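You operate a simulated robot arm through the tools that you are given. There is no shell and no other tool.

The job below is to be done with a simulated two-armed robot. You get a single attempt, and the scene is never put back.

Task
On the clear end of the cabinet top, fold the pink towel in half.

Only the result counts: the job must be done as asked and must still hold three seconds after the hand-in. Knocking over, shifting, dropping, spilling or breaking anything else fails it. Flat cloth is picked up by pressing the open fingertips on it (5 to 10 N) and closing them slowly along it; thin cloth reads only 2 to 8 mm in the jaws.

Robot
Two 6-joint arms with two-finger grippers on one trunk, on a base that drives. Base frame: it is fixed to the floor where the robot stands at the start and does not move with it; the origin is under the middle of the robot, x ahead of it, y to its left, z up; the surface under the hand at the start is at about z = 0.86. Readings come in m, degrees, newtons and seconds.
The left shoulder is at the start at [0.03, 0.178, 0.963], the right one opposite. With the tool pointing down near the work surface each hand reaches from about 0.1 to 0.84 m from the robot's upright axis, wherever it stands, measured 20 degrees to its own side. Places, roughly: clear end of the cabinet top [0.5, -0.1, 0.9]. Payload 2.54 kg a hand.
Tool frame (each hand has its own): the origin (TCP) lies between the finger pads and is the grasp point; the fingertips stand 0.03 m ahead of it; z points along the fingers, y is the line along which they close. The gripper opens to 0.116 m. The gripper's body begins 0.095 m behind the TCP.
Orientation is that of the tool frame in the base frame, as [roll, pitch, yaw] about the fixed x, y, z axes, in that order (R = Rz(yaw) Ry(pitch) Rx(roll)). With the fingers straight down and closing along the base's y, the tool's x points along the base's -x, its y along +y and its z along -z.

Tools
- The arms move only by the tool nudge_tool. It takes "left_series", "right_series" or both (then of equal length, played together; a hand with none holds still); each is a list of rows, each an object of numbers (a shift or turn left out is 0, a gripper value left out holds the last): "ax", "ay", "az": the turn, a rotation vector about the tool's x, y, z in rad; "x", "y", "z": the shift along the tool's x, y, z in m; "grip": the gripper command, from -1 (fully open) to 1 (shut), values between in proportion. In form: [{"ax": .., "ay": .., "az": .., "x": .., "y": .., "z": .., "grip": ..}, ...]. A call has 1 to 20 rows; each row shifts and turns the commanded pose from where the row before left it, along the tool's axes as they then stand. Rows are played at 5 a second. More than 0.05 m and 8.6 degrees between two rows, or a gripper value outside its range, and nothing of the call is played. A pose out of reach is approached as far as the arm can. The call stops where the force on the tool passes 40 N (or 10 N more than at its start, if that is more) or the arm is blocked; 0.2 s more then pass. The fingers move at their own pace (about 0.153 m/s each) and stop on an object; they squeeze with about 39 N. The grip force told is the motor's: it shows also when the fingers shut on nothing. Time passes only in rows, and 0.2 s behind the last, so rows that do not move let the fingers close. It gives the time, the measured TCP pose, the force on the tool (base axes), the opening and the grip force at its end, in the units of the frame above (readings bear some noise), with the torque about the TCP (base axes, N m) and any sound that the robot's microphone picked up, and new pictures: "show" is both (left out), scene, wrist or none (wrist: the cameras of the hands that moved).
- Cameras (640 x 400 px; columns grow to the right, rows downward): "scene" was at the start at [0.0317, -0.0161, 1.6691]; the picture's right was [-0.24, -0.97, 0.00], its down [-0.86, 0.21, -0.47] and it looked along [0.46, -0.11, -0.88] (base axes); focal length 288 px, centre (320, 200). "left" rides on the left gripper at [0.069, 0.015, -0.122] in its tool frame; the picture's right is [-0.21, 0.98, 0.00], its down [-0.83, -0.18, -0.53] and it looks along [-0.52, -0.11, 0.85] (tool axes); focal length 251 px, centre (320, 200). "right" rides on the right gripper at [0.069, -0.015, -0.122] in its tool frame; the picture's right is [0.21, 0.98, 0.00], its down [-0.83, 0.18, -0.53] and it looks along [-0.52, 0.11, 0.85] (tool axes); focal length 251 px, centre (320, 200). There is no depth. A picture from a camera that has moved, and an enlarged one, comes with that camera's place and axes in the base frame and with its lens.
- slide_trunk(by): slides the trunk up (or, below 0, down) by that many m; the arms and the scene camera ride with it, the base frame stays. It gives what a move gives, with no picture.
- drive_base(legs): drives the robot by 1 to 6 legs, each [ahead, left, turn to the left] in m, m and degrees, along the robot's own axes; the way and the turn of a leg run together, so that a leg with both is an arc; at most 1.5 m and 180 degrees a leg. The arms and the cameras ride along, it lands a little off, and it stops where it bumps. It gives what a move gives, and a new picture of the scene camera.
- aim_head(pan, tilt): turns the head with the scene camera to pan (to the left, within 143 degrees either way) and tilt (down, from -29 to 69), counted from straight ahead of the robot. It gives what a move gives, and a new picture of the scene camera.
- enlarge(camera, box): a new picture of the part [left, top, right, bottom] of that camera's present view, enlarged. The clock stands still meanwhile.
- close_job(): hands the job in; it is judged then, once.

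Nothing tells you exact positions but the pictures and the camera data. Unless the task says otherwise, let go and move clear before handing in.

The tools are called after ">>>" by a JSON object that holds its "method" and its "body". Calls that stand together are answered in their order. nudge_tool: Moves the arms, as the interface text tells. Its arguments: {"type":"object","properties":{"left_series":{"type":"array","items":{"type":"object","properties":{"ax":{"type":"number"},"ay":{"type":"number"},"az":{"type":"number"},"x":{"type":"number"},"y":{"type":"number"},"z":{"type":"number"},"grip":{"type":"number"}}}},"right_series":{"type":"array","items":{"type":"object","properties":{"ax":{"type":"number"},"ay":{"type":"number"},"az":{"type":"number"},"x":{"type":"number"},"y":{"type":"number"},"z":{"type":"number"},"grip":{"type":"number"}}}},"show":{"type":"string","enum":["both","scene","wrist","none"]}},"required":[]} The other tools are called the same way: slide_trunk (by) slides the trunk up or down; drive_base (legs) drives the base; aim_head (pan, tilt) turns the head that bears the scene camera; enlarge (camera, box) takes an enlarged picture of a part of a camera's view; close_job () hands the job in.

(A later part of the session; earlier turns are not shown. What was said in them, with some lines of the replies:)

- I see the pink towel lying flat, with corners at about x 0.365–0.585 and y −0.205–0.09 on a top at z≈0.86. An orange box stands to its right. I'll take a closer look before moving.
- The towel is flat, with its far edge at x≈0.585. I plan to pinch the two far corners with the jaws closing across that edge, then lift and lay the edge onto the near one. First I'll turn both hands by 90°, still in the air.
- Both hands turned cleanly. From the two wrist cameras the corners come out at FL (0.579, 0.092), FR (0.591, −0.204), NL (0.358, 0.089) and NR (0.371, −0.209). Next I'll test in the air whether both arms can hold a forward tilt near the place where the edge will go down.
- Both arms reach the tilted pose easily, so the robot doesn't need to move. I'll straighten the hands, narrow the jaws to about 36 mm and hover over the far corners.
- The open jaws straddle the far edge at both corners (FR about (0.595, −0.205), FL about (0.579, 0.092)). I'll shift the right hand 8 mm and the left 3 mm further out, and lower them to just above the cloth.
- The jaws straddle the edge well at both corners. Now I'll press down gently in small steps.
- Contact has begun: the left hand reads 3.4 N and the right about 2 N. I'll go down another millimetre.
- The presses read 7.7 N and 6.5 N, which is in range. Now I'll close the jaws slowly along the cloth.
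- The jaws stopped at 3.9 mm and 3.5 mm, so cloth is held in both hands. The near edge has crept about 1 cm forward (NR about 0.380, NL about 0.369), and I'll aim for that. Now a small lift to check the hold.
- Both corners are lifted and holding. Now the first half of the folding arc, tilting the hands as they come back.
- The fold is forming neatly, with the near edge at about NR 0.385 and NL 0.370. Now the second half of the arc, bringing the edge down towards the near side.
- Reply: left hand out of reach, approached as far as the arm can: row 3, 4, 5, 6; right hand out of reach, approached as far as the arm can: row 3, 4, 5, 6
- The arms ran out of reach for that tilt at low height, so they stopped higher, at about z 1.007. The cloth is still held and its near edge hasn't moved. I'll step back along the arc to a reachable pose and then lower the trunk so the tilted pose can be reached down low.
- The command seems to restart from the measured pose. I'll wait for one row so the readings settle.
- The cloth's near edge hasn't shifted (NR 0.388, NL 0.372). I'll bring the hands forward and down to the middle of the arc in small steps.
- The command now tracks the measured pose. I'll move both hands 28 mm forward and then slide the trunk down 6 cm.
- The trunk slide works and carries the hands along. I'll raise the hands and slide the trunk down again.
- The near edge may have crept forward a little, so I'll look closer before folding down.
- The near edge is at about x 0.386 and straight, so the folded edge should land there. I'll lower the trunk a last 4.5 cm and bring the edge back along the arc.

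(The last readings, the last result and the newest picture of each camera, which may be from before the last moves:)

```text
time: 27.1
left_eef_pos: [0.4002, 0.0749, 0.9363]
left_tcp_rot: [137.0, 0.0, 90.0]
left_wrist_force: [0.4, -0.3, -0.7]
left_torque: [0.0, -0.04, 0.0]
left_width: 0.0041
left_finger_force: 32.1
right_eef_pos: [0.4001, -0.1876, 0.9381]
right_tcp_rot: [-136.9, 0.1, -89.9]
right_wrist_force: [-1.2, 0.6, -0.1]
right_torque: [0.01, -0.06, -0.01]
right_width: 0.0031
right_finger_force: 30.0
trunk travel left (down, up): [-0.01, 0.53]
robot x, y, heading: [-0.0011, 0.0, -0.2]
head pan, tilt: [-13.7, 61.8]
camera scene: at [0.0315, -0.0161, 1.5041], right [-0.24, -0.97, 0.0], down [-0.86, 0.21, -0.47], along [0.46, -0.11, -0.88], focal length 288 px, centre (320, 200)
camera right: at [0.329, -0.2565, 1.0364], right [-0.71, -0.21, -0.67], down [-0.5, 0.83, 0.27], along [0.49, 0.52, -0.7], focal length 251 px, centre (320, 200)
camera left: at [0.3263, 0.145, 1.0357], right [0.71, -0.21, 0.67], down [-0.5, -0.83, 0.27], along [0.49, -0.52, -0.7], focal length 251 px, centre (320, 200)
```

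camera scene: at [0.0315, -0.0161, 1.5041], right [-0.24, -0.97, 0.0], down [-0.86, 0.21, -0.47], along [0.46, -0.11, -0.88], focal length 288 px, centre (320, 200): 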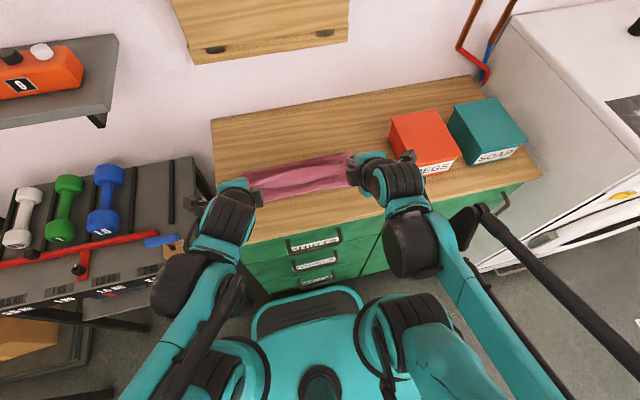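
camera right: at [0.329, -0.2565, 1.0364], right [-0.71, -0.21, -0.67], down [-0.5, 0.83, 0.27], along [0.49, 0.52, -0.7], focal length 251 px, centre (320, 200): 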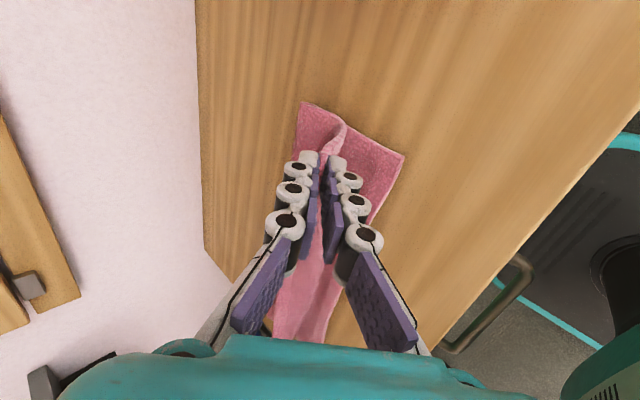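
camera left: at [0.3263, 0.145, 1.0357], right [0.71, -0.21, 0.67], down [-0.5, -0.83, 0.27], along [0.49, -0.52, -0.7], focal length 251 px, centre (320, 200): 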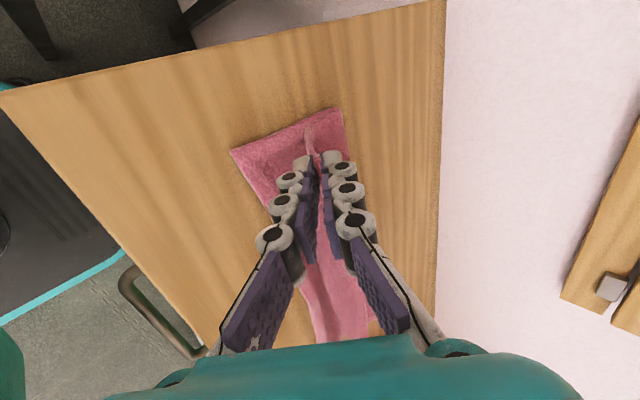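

The fold line sits at x≈0.498 on both sides and the near edge at about 0.388, so the halves match. I'll bring the tips further down and tilt a little more.

>>> {"method": "nudge_tool", "body": {"right_series": [{"y": 0.0137, "z": 0.0034, "ax": 0.06}, {"y": 0.0137, "z": 0.0034, "ax": 0.06}, {}], "left_series": [{"y": -0.0137, "z": 0.0034, "ax": -0.06}, {"y": -0.0137, "z": 0.0034, "ax": -0.06}, {}]}}

```text
time: 27.9
left_eef_pos: [0.384, 0.0755, 0.9115]
left_tcp_rot: [130.1, 0.0, 90.0]
left_wrist_force: [0.4, 0.6, 0.5]
left_torque: [0.05, 0.09, -0.01]
left_width: 0.0042
left_finger_force: 32.6
right_eef_pos: [0.3849, -0.1885, 0.9144]
right_tcp_rot: [-130.1, 0.0, -90.0]
right_wrist_force: [0.6, -0.8, 1.4]
right_torque: [0.0, 0.04, -0.02]
right_width: 0.0035
right_finger_force: 31.2
trunk travel left (down, up): [-0.01, 0.53]
robot x, y, heading: [0.0007, -0.0023, 0.2]
head pan, tilt: [-13.7, 61.8]
camera scene: at [0.0314, -0.0161, 1.5041], right [-0.24, -0.97, 0.0], down [-0.86, 0.21, -0.47], along [0.46, -0.11, -0.88], focal length 288 px, centre (320, 200)
camera right: at [0.3023, -0.2568, 1.0036], right [-0.63, -0.21, -0.75], down [-0.52, 0.83, 0.21], along [0.57, 0.52, -0.63], focal length 251 px, centre (320, 200)
camera left: at [0.3001, 0.1444, 1.001], right [0.63, -0.21, 0.75], down [-0.52, -0.83, 0.21], along [0.57, -0.52, -0.63], focal length 251 px, centre (320, 200)
```

scene: 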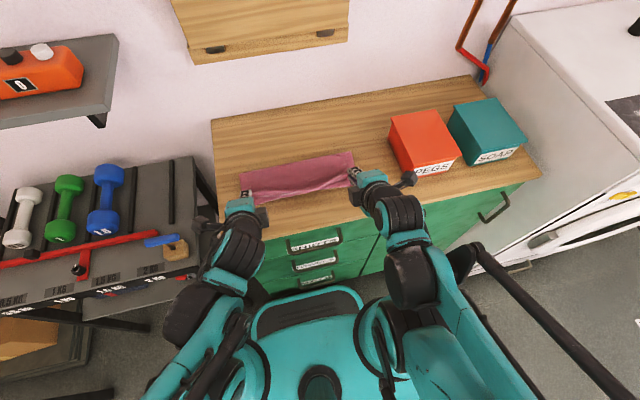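
right: 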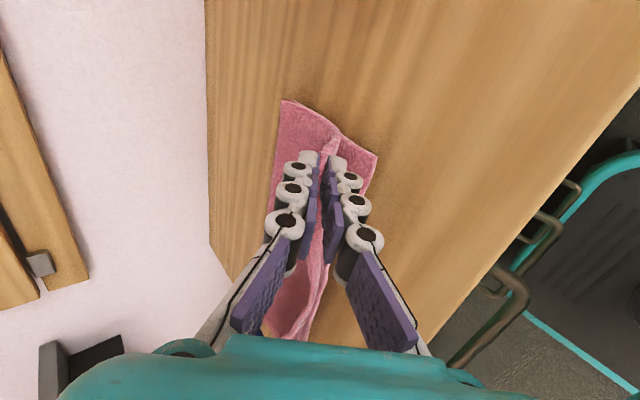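
left: 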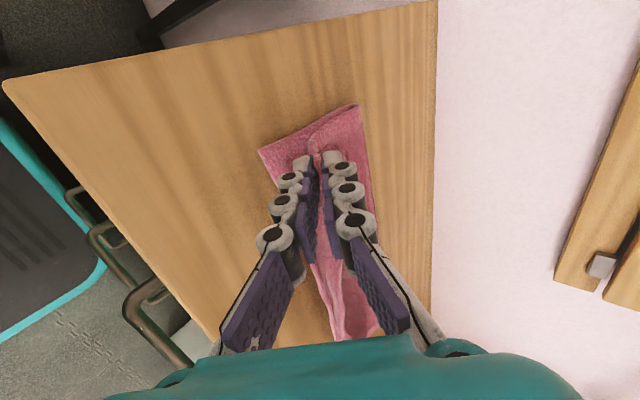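

Both tips are about 3 cm above the top, near x 0.407. I'll look closely at how the gripped corners hang.

>>> {"method": "enlarge", "body": {"camera": "right", "box": [230, 70, 430, 195]}}

>>> {"method": "enlarge", "body": {"camera": "left", "box": [220, 70, 420, 195]}}

>>> {"method": "enlarge", "body": {"camera": "scene", "box": [200, 120, 400, 245]}}

```text
3.20 times, centred on (330, 132) of right
camera zoom: at [0.3023, -0.2568, 1.0036], right [-0.63, -0.21, -0.75], down [-0.52, 0.83, 0.21], along [0.57, 0.52, -0.63], focal length 805 px, centre (288, 416)
```

zoom: 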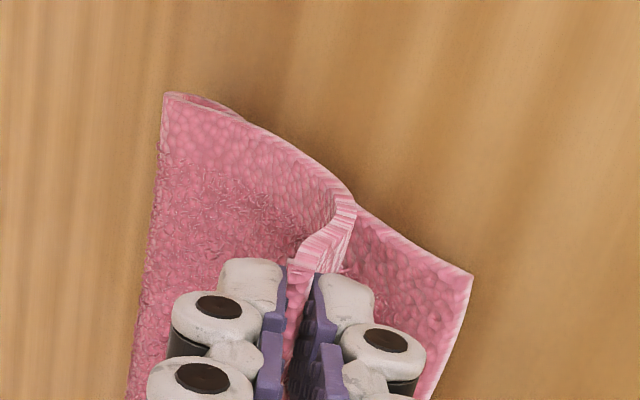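

```text
3.20 times, centred on (320, 132) of left
camera zoom: at [0.3001, 0.1444, 1.001], right [0.63, -0.21, 0.75], down [-0.52, -0.83, 0.21], along [0.57, -0.52, -0.63], focal length 805 px, centre (320, 416)
```

zoom: 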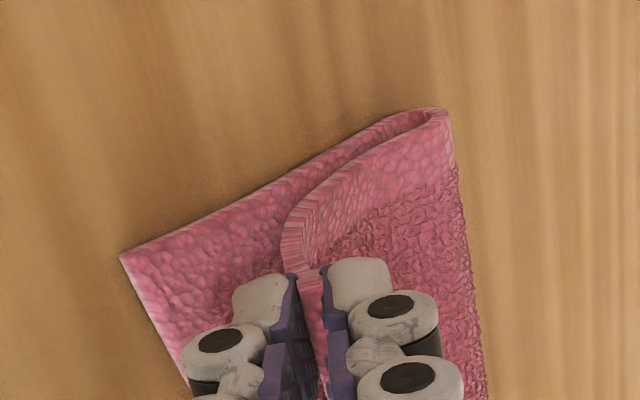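

```text
3.20 times, centred on (300, 182) of scene
camera zoom: at [0.0314, -0.0161, 1.5041], right [-0.24, -0.97, 0.0], down [-0.86, 0.21, -0.47], along [0.46, -0.11, -0.88], focal length 923 px, centre (384, 256)
```

zoom: 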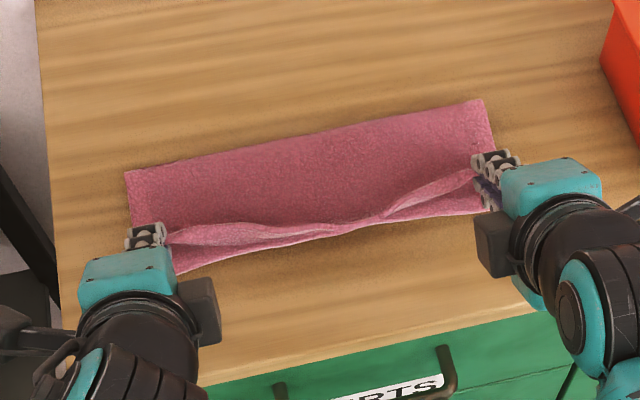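

The fold looks clean: the middle of the moved edge already meets the near edge, and the corner tails are in the jaws. I'll lower the last stretch.

>>> {"method": "nudge_tool", "body": {"right_series": [{"y": 0.0071, "z": 0.004}, {"y": 0.0071, "z": 0.004}, {}], "left_series": [{"y": -0.006, "z": 0.0037}, {"y": -0.006, "z": 0.0037}, {}]}}

```text
time: 28.7
left_eef_pos: [0.383, 0.0752, 0.8964]
left_tcp_rot: [130.1, 0.0, 90.0]
left_wrist_force: [0.4, 0.5, -0.8]
left_torque: [-0.01, 0.07, 0.02]
left_width: 0.0041
left_finger_force: 32.3
right_eef_pos: [0.3825, -0.1883, 0.8971]
right_tcp_rot: [-130.2, 0.0, -89.9]
right_wrist_force: [0.0, 0.8, -0.6]
right_torque: [-0.01, 0.0, 0.0]
right_width: 0.0038
right_finger_force: 32.3
trunk travel left (down, up): [-0.01, 0.53]
robot x, y, heading: [0.0004, -0.0029, -0.0]
head pan, tilt: [-13.7, 61.8]
camera scene: at [0.0314, -0.0161, 1.5041], right [-0.24, -0.97, 0.0], down [-0.86, 0.21, -0.47], along [0.46, -0.11, -0.88], focal length 288 px, centre (320, 200)
camera right: at [0.2999, -0.2565, 0.9868], right [-0.63, -0.21, -0.75], down [-0.52, 0.83, 0.21], along [0.57, 0.52, -0.63], focal length 251 px, centre (320, 200)
camera left: at [0.2984, 0.1443, 0.9875], right [0.63, -0.21, 0.75], down [-0.52, -0.83, 0.21], along [0.57, -0.52, -0.63], focal length 251 px, centre (320, 200)
```

scene: 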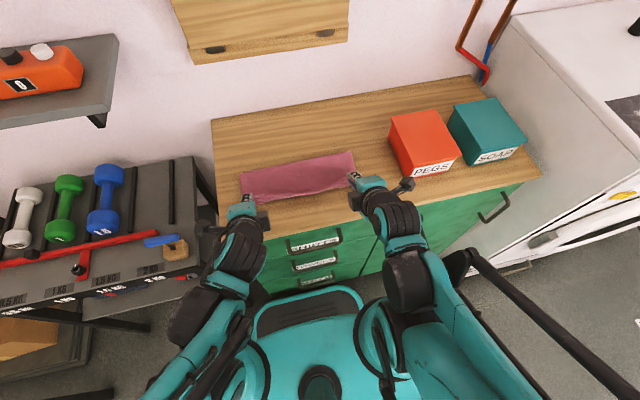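
right: 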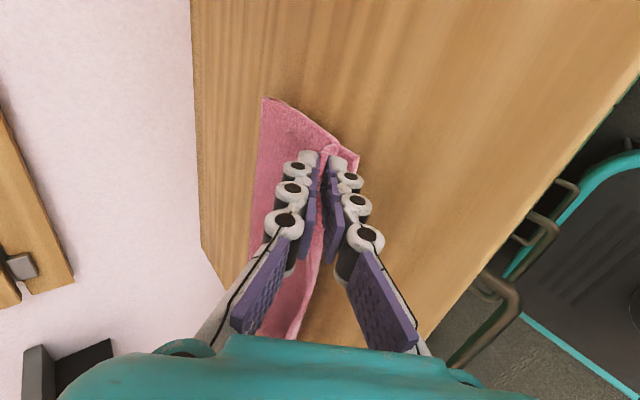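
left: 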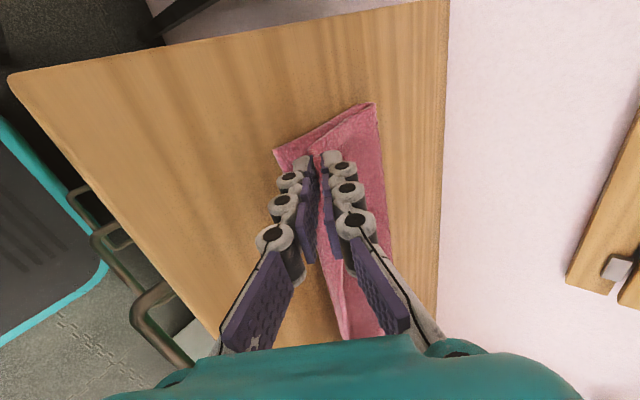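

The edge is down. I'll open the jaws just a little so the lower finger doesn't press into the top, and check.

>>> {"method": "nudge_tool", "body": {"right_series": [{"grip": 0.88}, {"grip": 0.78}, {}, {}], "left_series": [{"grip": 0.88}, {"grip": 0.78}, {}, {}]}}

>>> {"method": "enlarge", "body": {"camera": "right", "box": [230, 70, 430, 195]}}

>>> {"method": "enlarge", "body": {"camera": "left", "box": [220, 70, 420, 195]}}

```text
time: 29.7
left_eef_pos: [0.3826, 0.0744, 0.8981]
left_tcp_rot: [130.2, 0.1, 90.1]
left_wrist_force: [-0.4, 0.2, 0.2]
left_torque: [0.0, 0.02, 0.05]
left_width: 0.0127
left_finger_force: 0.1
right_eef_pos: [0.383, -0.189, 0.8973]
right_tcp_rot: [-130.2, 0.0, -90.0]
right_wrist_force: [-0.4, 0.2, -0.5]
right_torque: [-0.03, 0.01, 0.01]
right_width: 0.013
right_finger_force: 0.0
trunk travel left (down, up): [-0.01, 0.53]
robot x, y, heading: [-0.0035, 0.0047, -0.1]
head pan, tilt: [-13.7, 61.8]
camera scene: at [0.0314, -0.0161, 1.5041], right [-0.24, -0.97, 0.0], down [-0.86, 0.21, -0.47], along [0.46, -0.11, -0.88], focal length 288 px, centre (320, 200)
camera right: at [0.3, -0.2564, 0.987], right [-0.63, -0.21, -0.75], down [-0.52, 0.83, 0.21], along [0.57, 0.52, -0.63], focal length 251 px, centre (320, 200)
camera left: at [0.2984, 0.1443, 0.9876], right [0.63, -0.21, 0.75], down [-0.52, -0.83, 0.21], along [0.57, -0.52, -0.63], focal length 251 px, centre (320, 200)
```

scene: 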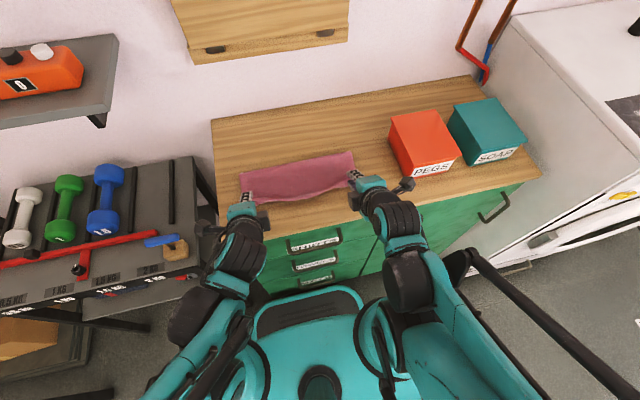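
right: 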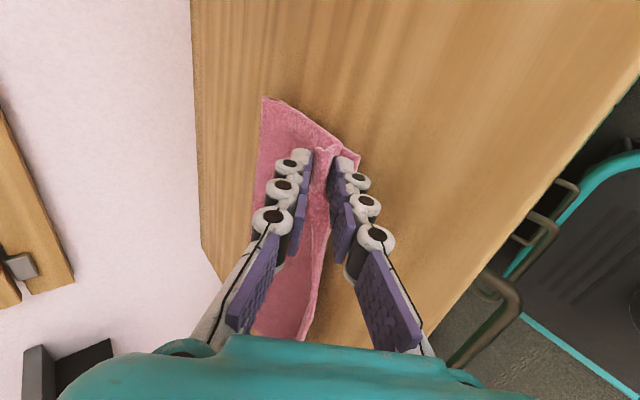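
left: 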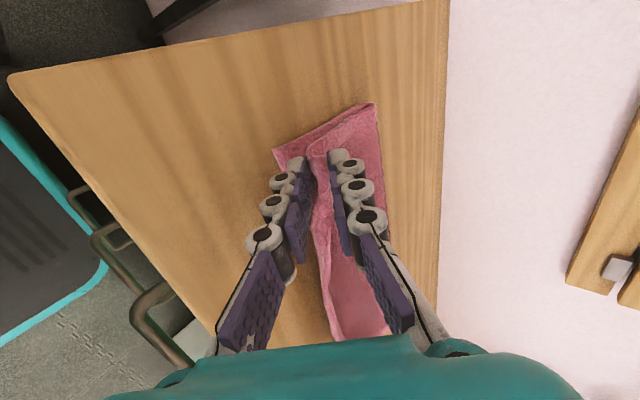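

```text
3.20 times, centred on (330, 132) of right
camera zoom: at [0.3, -0.2564, 0.987], right [-0.63, -0.21, -0.75], down [-0.52, 0.83, 0.21], along [0.57, 0.52, -0.63], focal length 805 px, centre (288, 416)
```

zoom: 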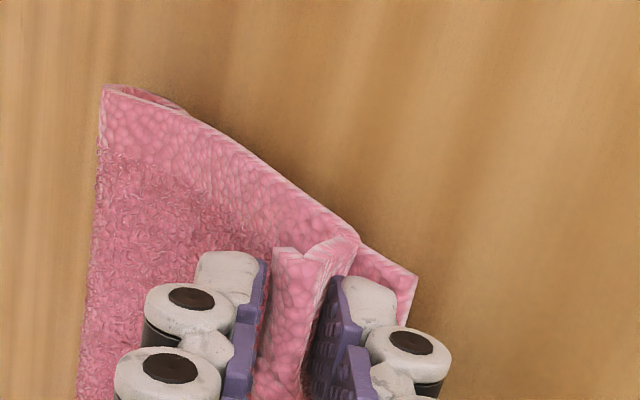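

```text
3.20 times, centred on (320, 132) of left
camera zoom: at [0.2984, 0.1443, 0.9876], right [0.63, -0.21, 0.75], down [-0.52, -0.83, 0.21], along [0.57, -0.52, -0.63], focal length 805 px, centre (320, 416)
```

zoom: 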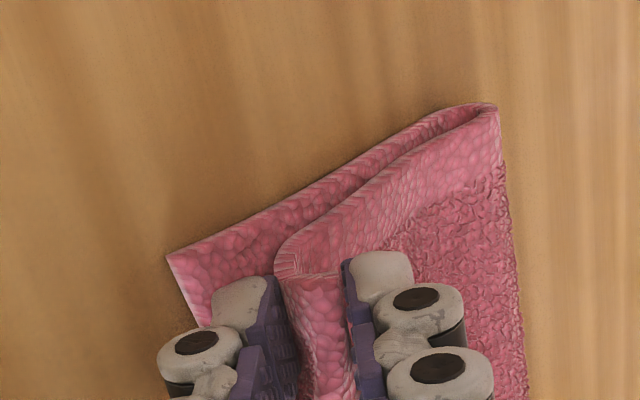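

The cloth is released. Its tails still stand between the fingers, so I'll draw the hands back nearly level, letting the upper fingers tip the tails down towards the near edge.

>>> {"method": "nudge_tool", "body": {"right_series": [{"y": 0.0037, "z": -0.0065}, {"y": 0.0037, "z": -0.0065}, {}], "left_series": [{"y": -0.0037, "z": -0.0065}, {"y": -0.0037, "z": -0.0065}, {}], "show": "scene"}}

>>> {"method": "enlarge", "body": {"camera": "right", "box": [230, 70, 430, 195]}}

>>> {"method": "enlarge", "body": {"camera": "left", "box": [220, 70, 420, 195]}}

```text
time: 30.5
left_eef_pos: [0.3682, 0.0749, 0.8992]
left_tcp_rot: [130.1, 0.0, 90.0]
left_wrist_force: [-0.3, -0.2, -0.4]
left_torque: [-0.03, -0.03, 0.01]
left_width: 0.0129
left_finger_force: 0.1
right_eef_pos: [0.3674, -0.1885, 0.8991]
right_tcp_rot: [-130.1, 0.0, -90.0]
right_wrist_force: [0.0, 0.3, 0.4]
right_torque: [0.0, -0.03, 0.04]
right_width: 0.0126
right_finger_force: 0.1
trunk travel left (down, up): [-0.01, 0.53]
robot x, y, heading: [-0.0033, 0.0008, -0.0]
head pan, tilt: [-13.7, 61.8]
camera scene: at [0.0315, -0.0161, 1.5041], right [-0.24, -0.97, 0.0], down [-0.86, 0.21, -0.47], along [0.46, -0.11, -0.88], focal length 288 px, centre (320, 200)
```

scene: 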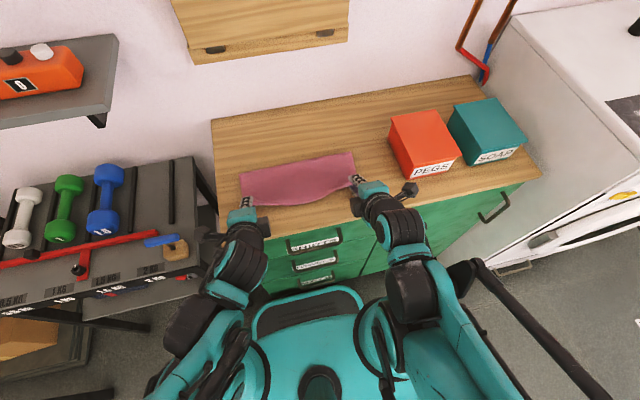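

```text
3.20 times, centred on (330, 132) of right
camera zoom: at [0.285, -0.2565, 0.9884], right [-0.63, -0.21, -0.75], down [-0.52, 0.83, 0.21], along [0.57, 0.52, -0.63], focal length 805 px, centre (288, 416)
```

zoom: 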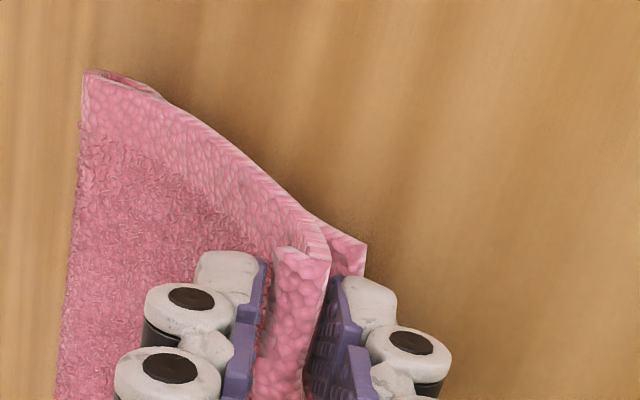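

```text
3.20 times, centred on (320, 132) of left
camera zoom: at [0.2841, 0.1449, 0.9896], right [0.63, -0.21, 0.75], down [-0.52, -0.83, 0.21], along [0.57, -0.52, -0.63], focal length 805 px, centre (320, 416)
```

zoom: 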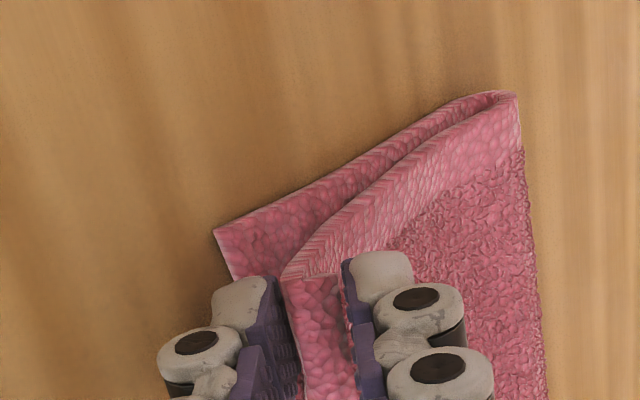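

The tails followed the fingers slightly. I'll widen the jaws a touch to cut friction and draw straight out along the fingers.

>>> {"method": "nudge_tool", "body": {"right_series": [{"y": -0.004, "grip": 0.62}, {}, {"z": -0.008}, {"z": -0.008}, {"z": -0.008}, {"z": -0.008}, {}], "left_series": [{"y": 0.004, "grip": 0.62}, {}, {"z": -0.008}, {"z": -0.008}, {"z": -0.008}, {"z": -0.008}, {}]}}

>>> {"method": "enlarge", "body": {"camera": "scene", "box": [200, 120, 400, 245]}}

>>> {"method": "enlarge", "body": {"camera": "right", "box": [190, 20, 430, 170]}}

>>> {"method": "enlarge", "body": {"camera": "left", "box": [220, 20, 460, 170]}}

```text
time: 32.1
left_eef_pos: [0.3461, 0.0745, 0.9216]
left_tcp_rot: [130.2, 0.0, 89.9]
left_wrist_force: [1.1, 0.4, 0.6]
left_torque: [-0.04, 0.0, 0.02]
left_width: 0.0222
left_finger_force: 0.1
right_eef_pos: [0.3482, -0.186, 0.9205]
right_tcp_rot: [-130.2, -0.1, -90.0]
right_wrist_force: [0.5, -0.2, -0.2]
right_torque: [0.0, -0.02, -0.03]
right_width: 0.022
right_finger_force: 0.0
trunk travel left (down, up): [-0.01, 0.53]
robot x, y, heading: [-0.0001, 0.0008, 0.1]
head pan, tilt: [-13.7, 61.8]
camera scene: at [0.0315, -0.0161, 1.5041], right [-0.24, -0.97, 0.0], down [-0.86, 0.21, -0.47], along [0.46, -0.11, -0.88], focal length 288 px, centre (320, 200)
camera right: at [0.2656, -0.2554, 1.0101], right [-0.63, -0.21, -0.75], down [-0.52, 0.83, 0.21], along [0.57, 0.52, -0.63], focal length 251 px, centre (320, 200)
camera left: at [0.2623, 0.1442, 1.0125], right [0.63, -0.21, 0.75], down [-0.52, -0.83, 0.21], along [0.57, -0.52, -0.63], focal length 251 px, centre (320, 200)
```

scene: 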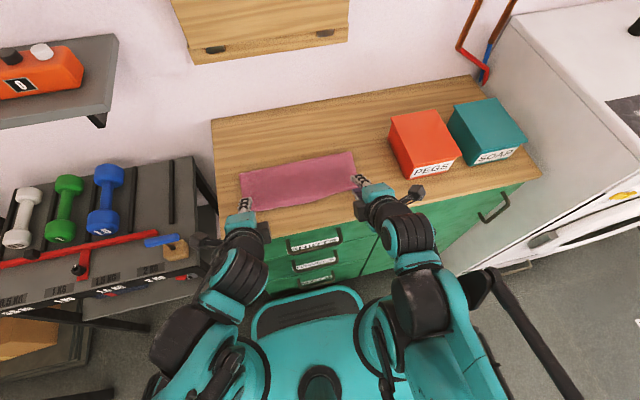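
right: 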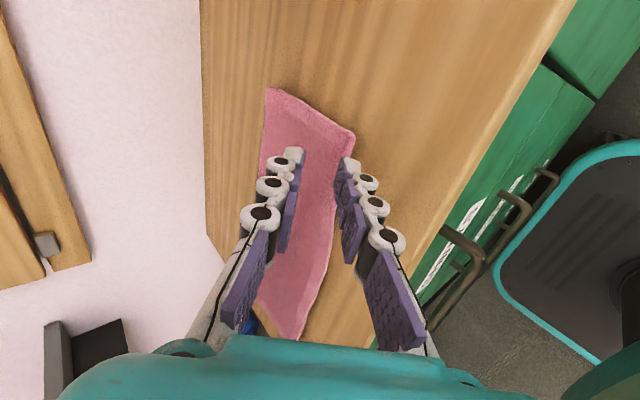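
left: 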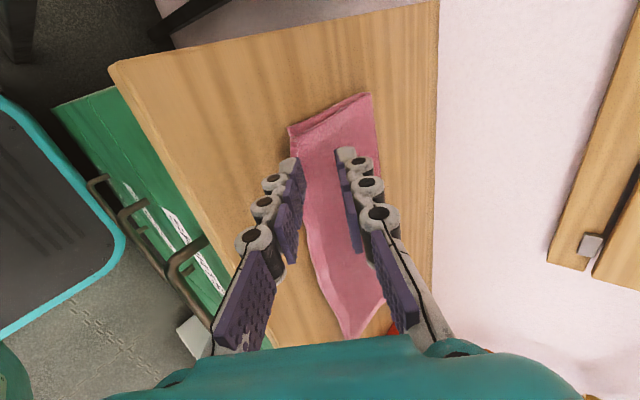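

```text
3.20 times, centred on (300, 182) of scene
camera zoom: at [0.0315, -0.0161, 1.5041], right [-0.24, -0.97, 0.0], down [-0.86, 0.21, -0.47], along [0.46, -0.11, -0.88], focal length 923 px, centre (384, 256)
```

zoom: 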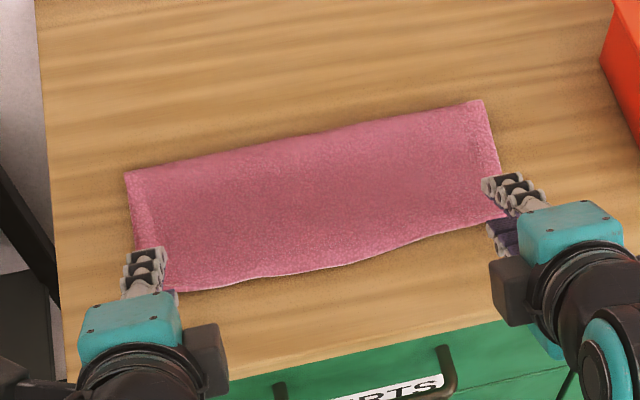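

```text
2.67 times, centred on (310, 95) of right
camera zoom: at [0.2656, -0.2554, 1.0101], right [-0.63, -0.21, -0.75], down [-0.52, 0.83, 0.21], along [0.57, 0.52, -0.63], focal length 670 px, centre (347, 480)
```

zoom: 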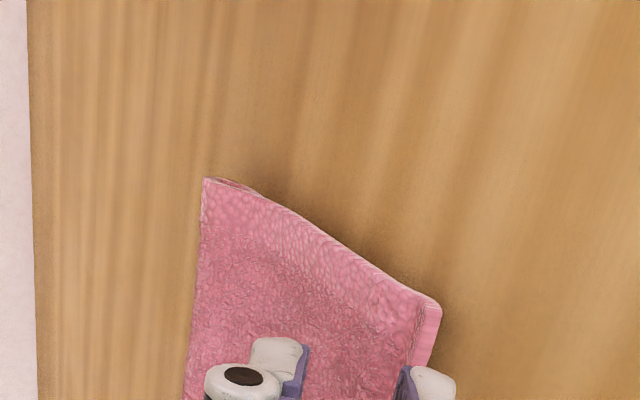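

```text
2.67 times, centred on (340, 95) of left
camera zoom: at [0.2623, 0.1442, 1.0125], right [0.63, -0.21, 0.75], down [-0.52, -0.83, 0.21], along [0.57, -0.52, -0.63], focal length 670 px, centre (267, 480)
```

zoom: 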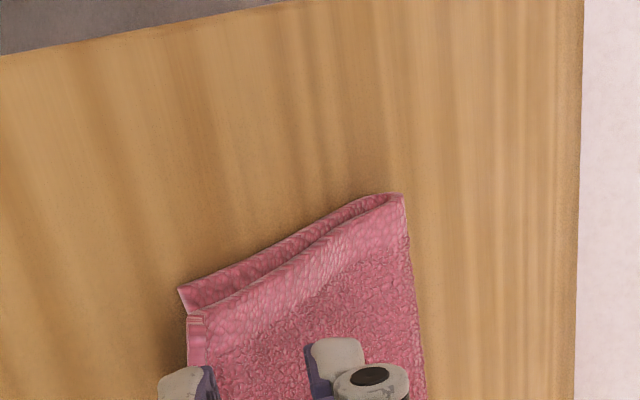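

The tails dropped flat and the towel is folded in half, with the moved edge lying along the near edge. I'll back the hands well clear and inspect.

>>> {"method": "nudge_tool", "body": {"right_series": [{"z": -0.01}, {"z": -0.01}, {"y": -0.0153, "z": -0.0128}, {"y": -0.0153, "z": -0.0128}, {"y": -0.0153, "z": -0.0128}, {"y": -0.0153, "z": -0.0128}, {"y": -0.0153, "z": -0.0128}, {}], "left_series": [{"z": -0.01}, {"z": -0.01}, {"y": 0.0153, "z": -0.0128}, {"y": 0.0153, "z": -0.0128}, {"y": 0.0153, "z": -0.0128}, {"y": 0.0153, "z": -0.0128}, {"y": 0.0153, "z": -0.0128}, {}]}}

>>> {"method": "enlarge", "body": {"camera": "scene", "box": [200, 120, 400, 245]}}

>>> {"method": "enlarge", "body": {"camera": "right", "box": [160, 60, 480, 260]}}

>>> {"method": "enlarge", "body": {"camera": "left", "box": [160, 60, 480, 260]}}

```text
time: 33.9
left_eef_pos: [0.3315, 0.0735, 1.0363]
left_tcp_rot: [130.2, 0.0, 90.0]
left_wrist_force: [1.1, -0.2, 0.4]
left_torque: [-0.01, -0.01, 0.0]
left_width: 0.022
left_finger_force: 0.1
right_eef_pos: [0.3638, -0.1913, 1.0283]
right_tcp_rot: [-130.1, 0.1, -90.0]
right_wrist_force: [0.1, -0.8, 0.0]
right_torque: [0.02, 0.02, 0.03]
right_width: 0.0221
right_finger_force: 0.0
right hand out of reach, approached as far as the arm can: row 1, 2, 3, 4, 5
trunk travel left (down, up): [-0.01, 0.53]
robot x, y, heading: [0.0032, 0.0002, -0.1]
head pan, tilt: [-13.7, 61.8]
camera scene: at [0.0314, -0.016, 1.5041], right [-0.24, -0.97, 0.0], down [-0.86, 0.21, -0.47], along [0.46, -0.11, -0.88], focal length 288 px, centre (320, 200)
camera right: at [0.281, -0.2593, 1.1182], right [-0.63, -0.21, -0.75], down [-0.52, 0.83, 0.21], along [0.57, 0.52, -0.63], focal length 251 px, centre (320, 200)
camera left: at [0.2466, 0.1436, 1.1259], right [0.63, -0.21, 0.75], down [-0.52, -0.83, 0.21], along [0.57, -0.52, -0.63], focal length 251 px, centre (320, 200)
```

scene: 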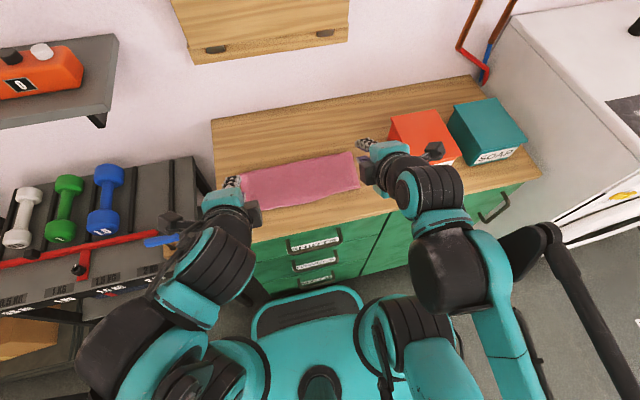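
right: 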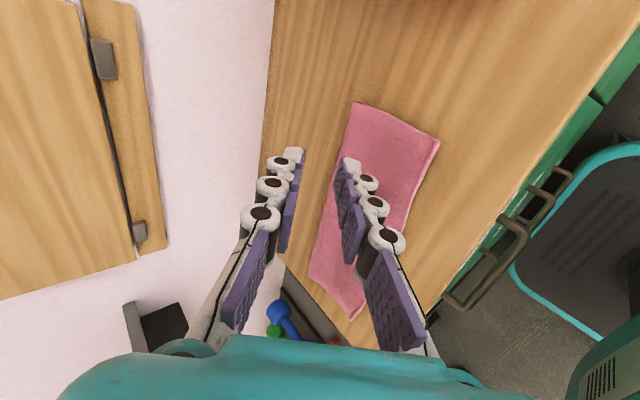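
left: 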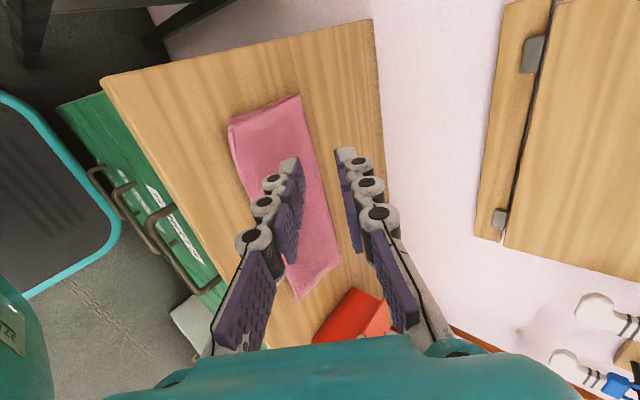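

```text
3.20 times, centred on (300, 182) of scene
camera zoom: at [0.0314, -0.016, 1.5041], right [-0.24, -0.97, 0.0], down [-0.86, 0.21, -0.47], along [0.46, -0.11, -0.88], focal length 923 px, centre (384, 256)
```

zoom: 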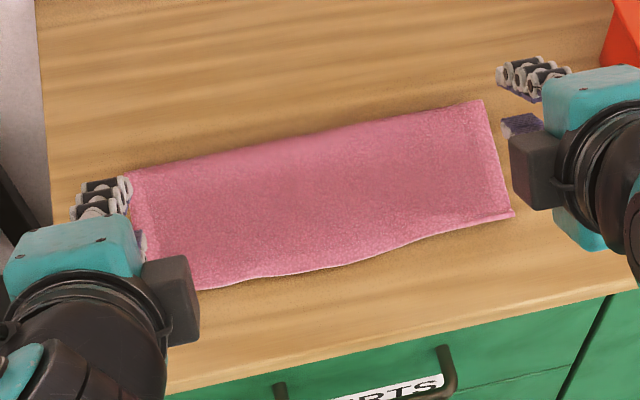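

```text
2.00 times, centred on (320, 160) of right
camera zoom: at [0.281, -0.2593, 1.1182], right [-0.63, -0.21, -0.75], down [-0.52, 0.83, 0.21], along [0.57, 0.52, -0.63], focal length 503 px, centre (320, 280)
```

zoom: 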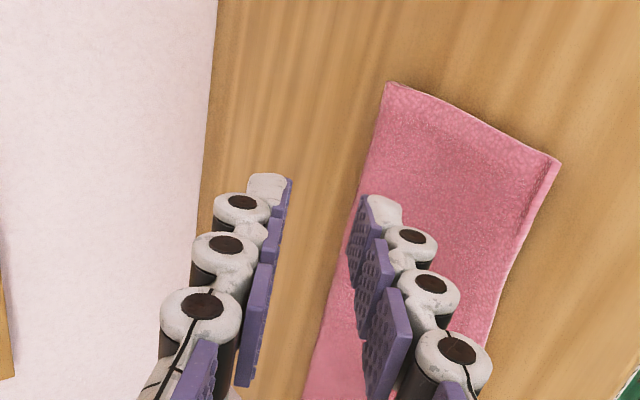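

```text
2.00 times, centred on (320, 160) of left
camera zoom: at [0.2466, 0.1436, 1.1259], right [0.63, -0.21, 0.75], down [-0.52, -0.83, 0.21], along [0.57, -0.52, -0.63], focal length 503 px, centre (320, 280)
```

zoom: 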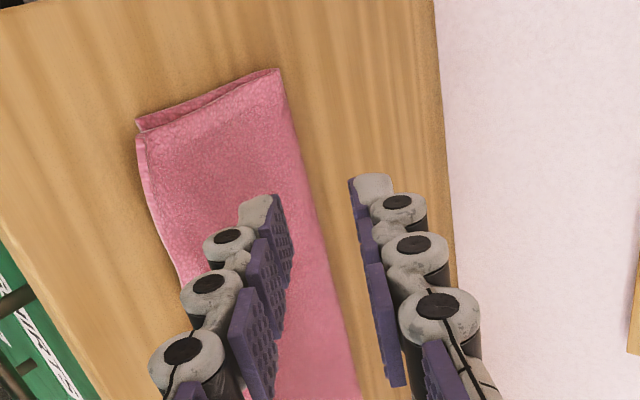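

The fold is neat, with edges and corners matching to within a few millimetres and the boxes untouched. I'll raise the trunk to take the hands well clear and check once more that it holds.

>>> {"method": "slide_trunk", "body": {"by": 0.1}}

>>> {"method": "enlarge", "body": {"camera": "scene", "box": [200, 110, 440, 260]}}

>>> {"method": "enlarge", "body": {"camera": "left", "box": [120, 40, 440, 240]}}

```text
time: 35.2
left_eef_pos: [0.3312, 0.0743, 1.1353]
left_tcp_rot: [130.2, 0.1, 90.0]
left_wrist_force: [-0.2, 0.1, 0.1]
left_torque: [-0.01, 0.0, -0.02]
left_width: 0.022
left_finger_force: 0.1
right_eef_pos: [0.3629, -0.1905, 1.128]
right_tcp_rot: [-130.3, 0.0, -90.0]
right_wrist_force: [0.0, 0.7, -0.3]
right_torque: [0.0, -0.01, 0.03]
right_width: 0.0217
right_finger_force: 0.1
trunk travel left (down, up): [-0.11, 0.43]
robot x, y, heading: [-0.0015, 0.0019, 0.1]
head pan, tilt: [-13.7, 61.8]
```

```text
2.67 times, centred on (320, 185) of scene
camera zoom: at [0.0314, -0.016, 1.6039], right [-0.24, -0.97, 0.0], down [-0.86, 0.21, -0.47], along [0.46, -0.11, -0.88], focal length 769 px, centre (320, 240)
```

zoom: 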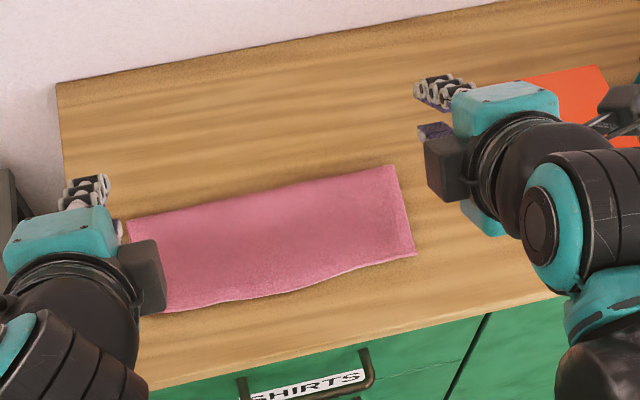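

```text
2.00 times, centred on (280, 140) of left
camera zoom: at [0.2466, 0.1437, 1.2254], right [0.63, -0.21, 0.75], down [-0.52, -0.83, 0.21], along [0.57, -0.52, -0.63], focal length 503 px, centre (400, 320)
```

zoom: 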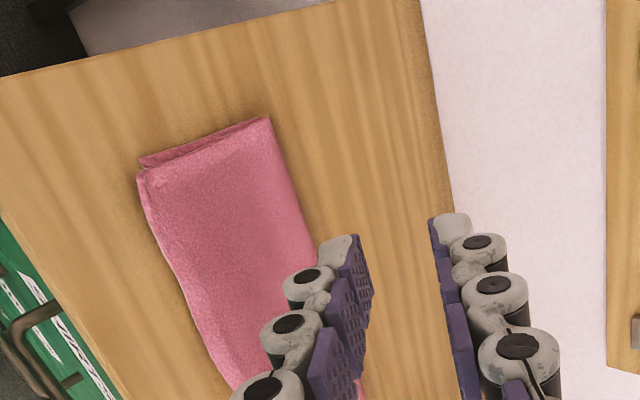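

The towel lies folded in half and at rest, the hands are clear of it, and nothing else has moved. I'm handing the job in.

>>> {"method": "close_job", "body": {}}

```text
The job is handed in.
```

The pink towel is folded in half on the clear end of the cabinet top, and I handed the job in. I don't know yet how it was judged.

The far edge now lies on the near edge, and the corners match to within a few millimetres in the last pictures. The fold line is at about x = 0.50 m, and the whole towel sits about 1 to 2 cm further from the robot than where it started.

The hands are open and well above the towel, and the two boxes beside it don't appear to have moved. The fold may stand up slightly along the crease. I didn't press it flat, to avoid shifting the layers.
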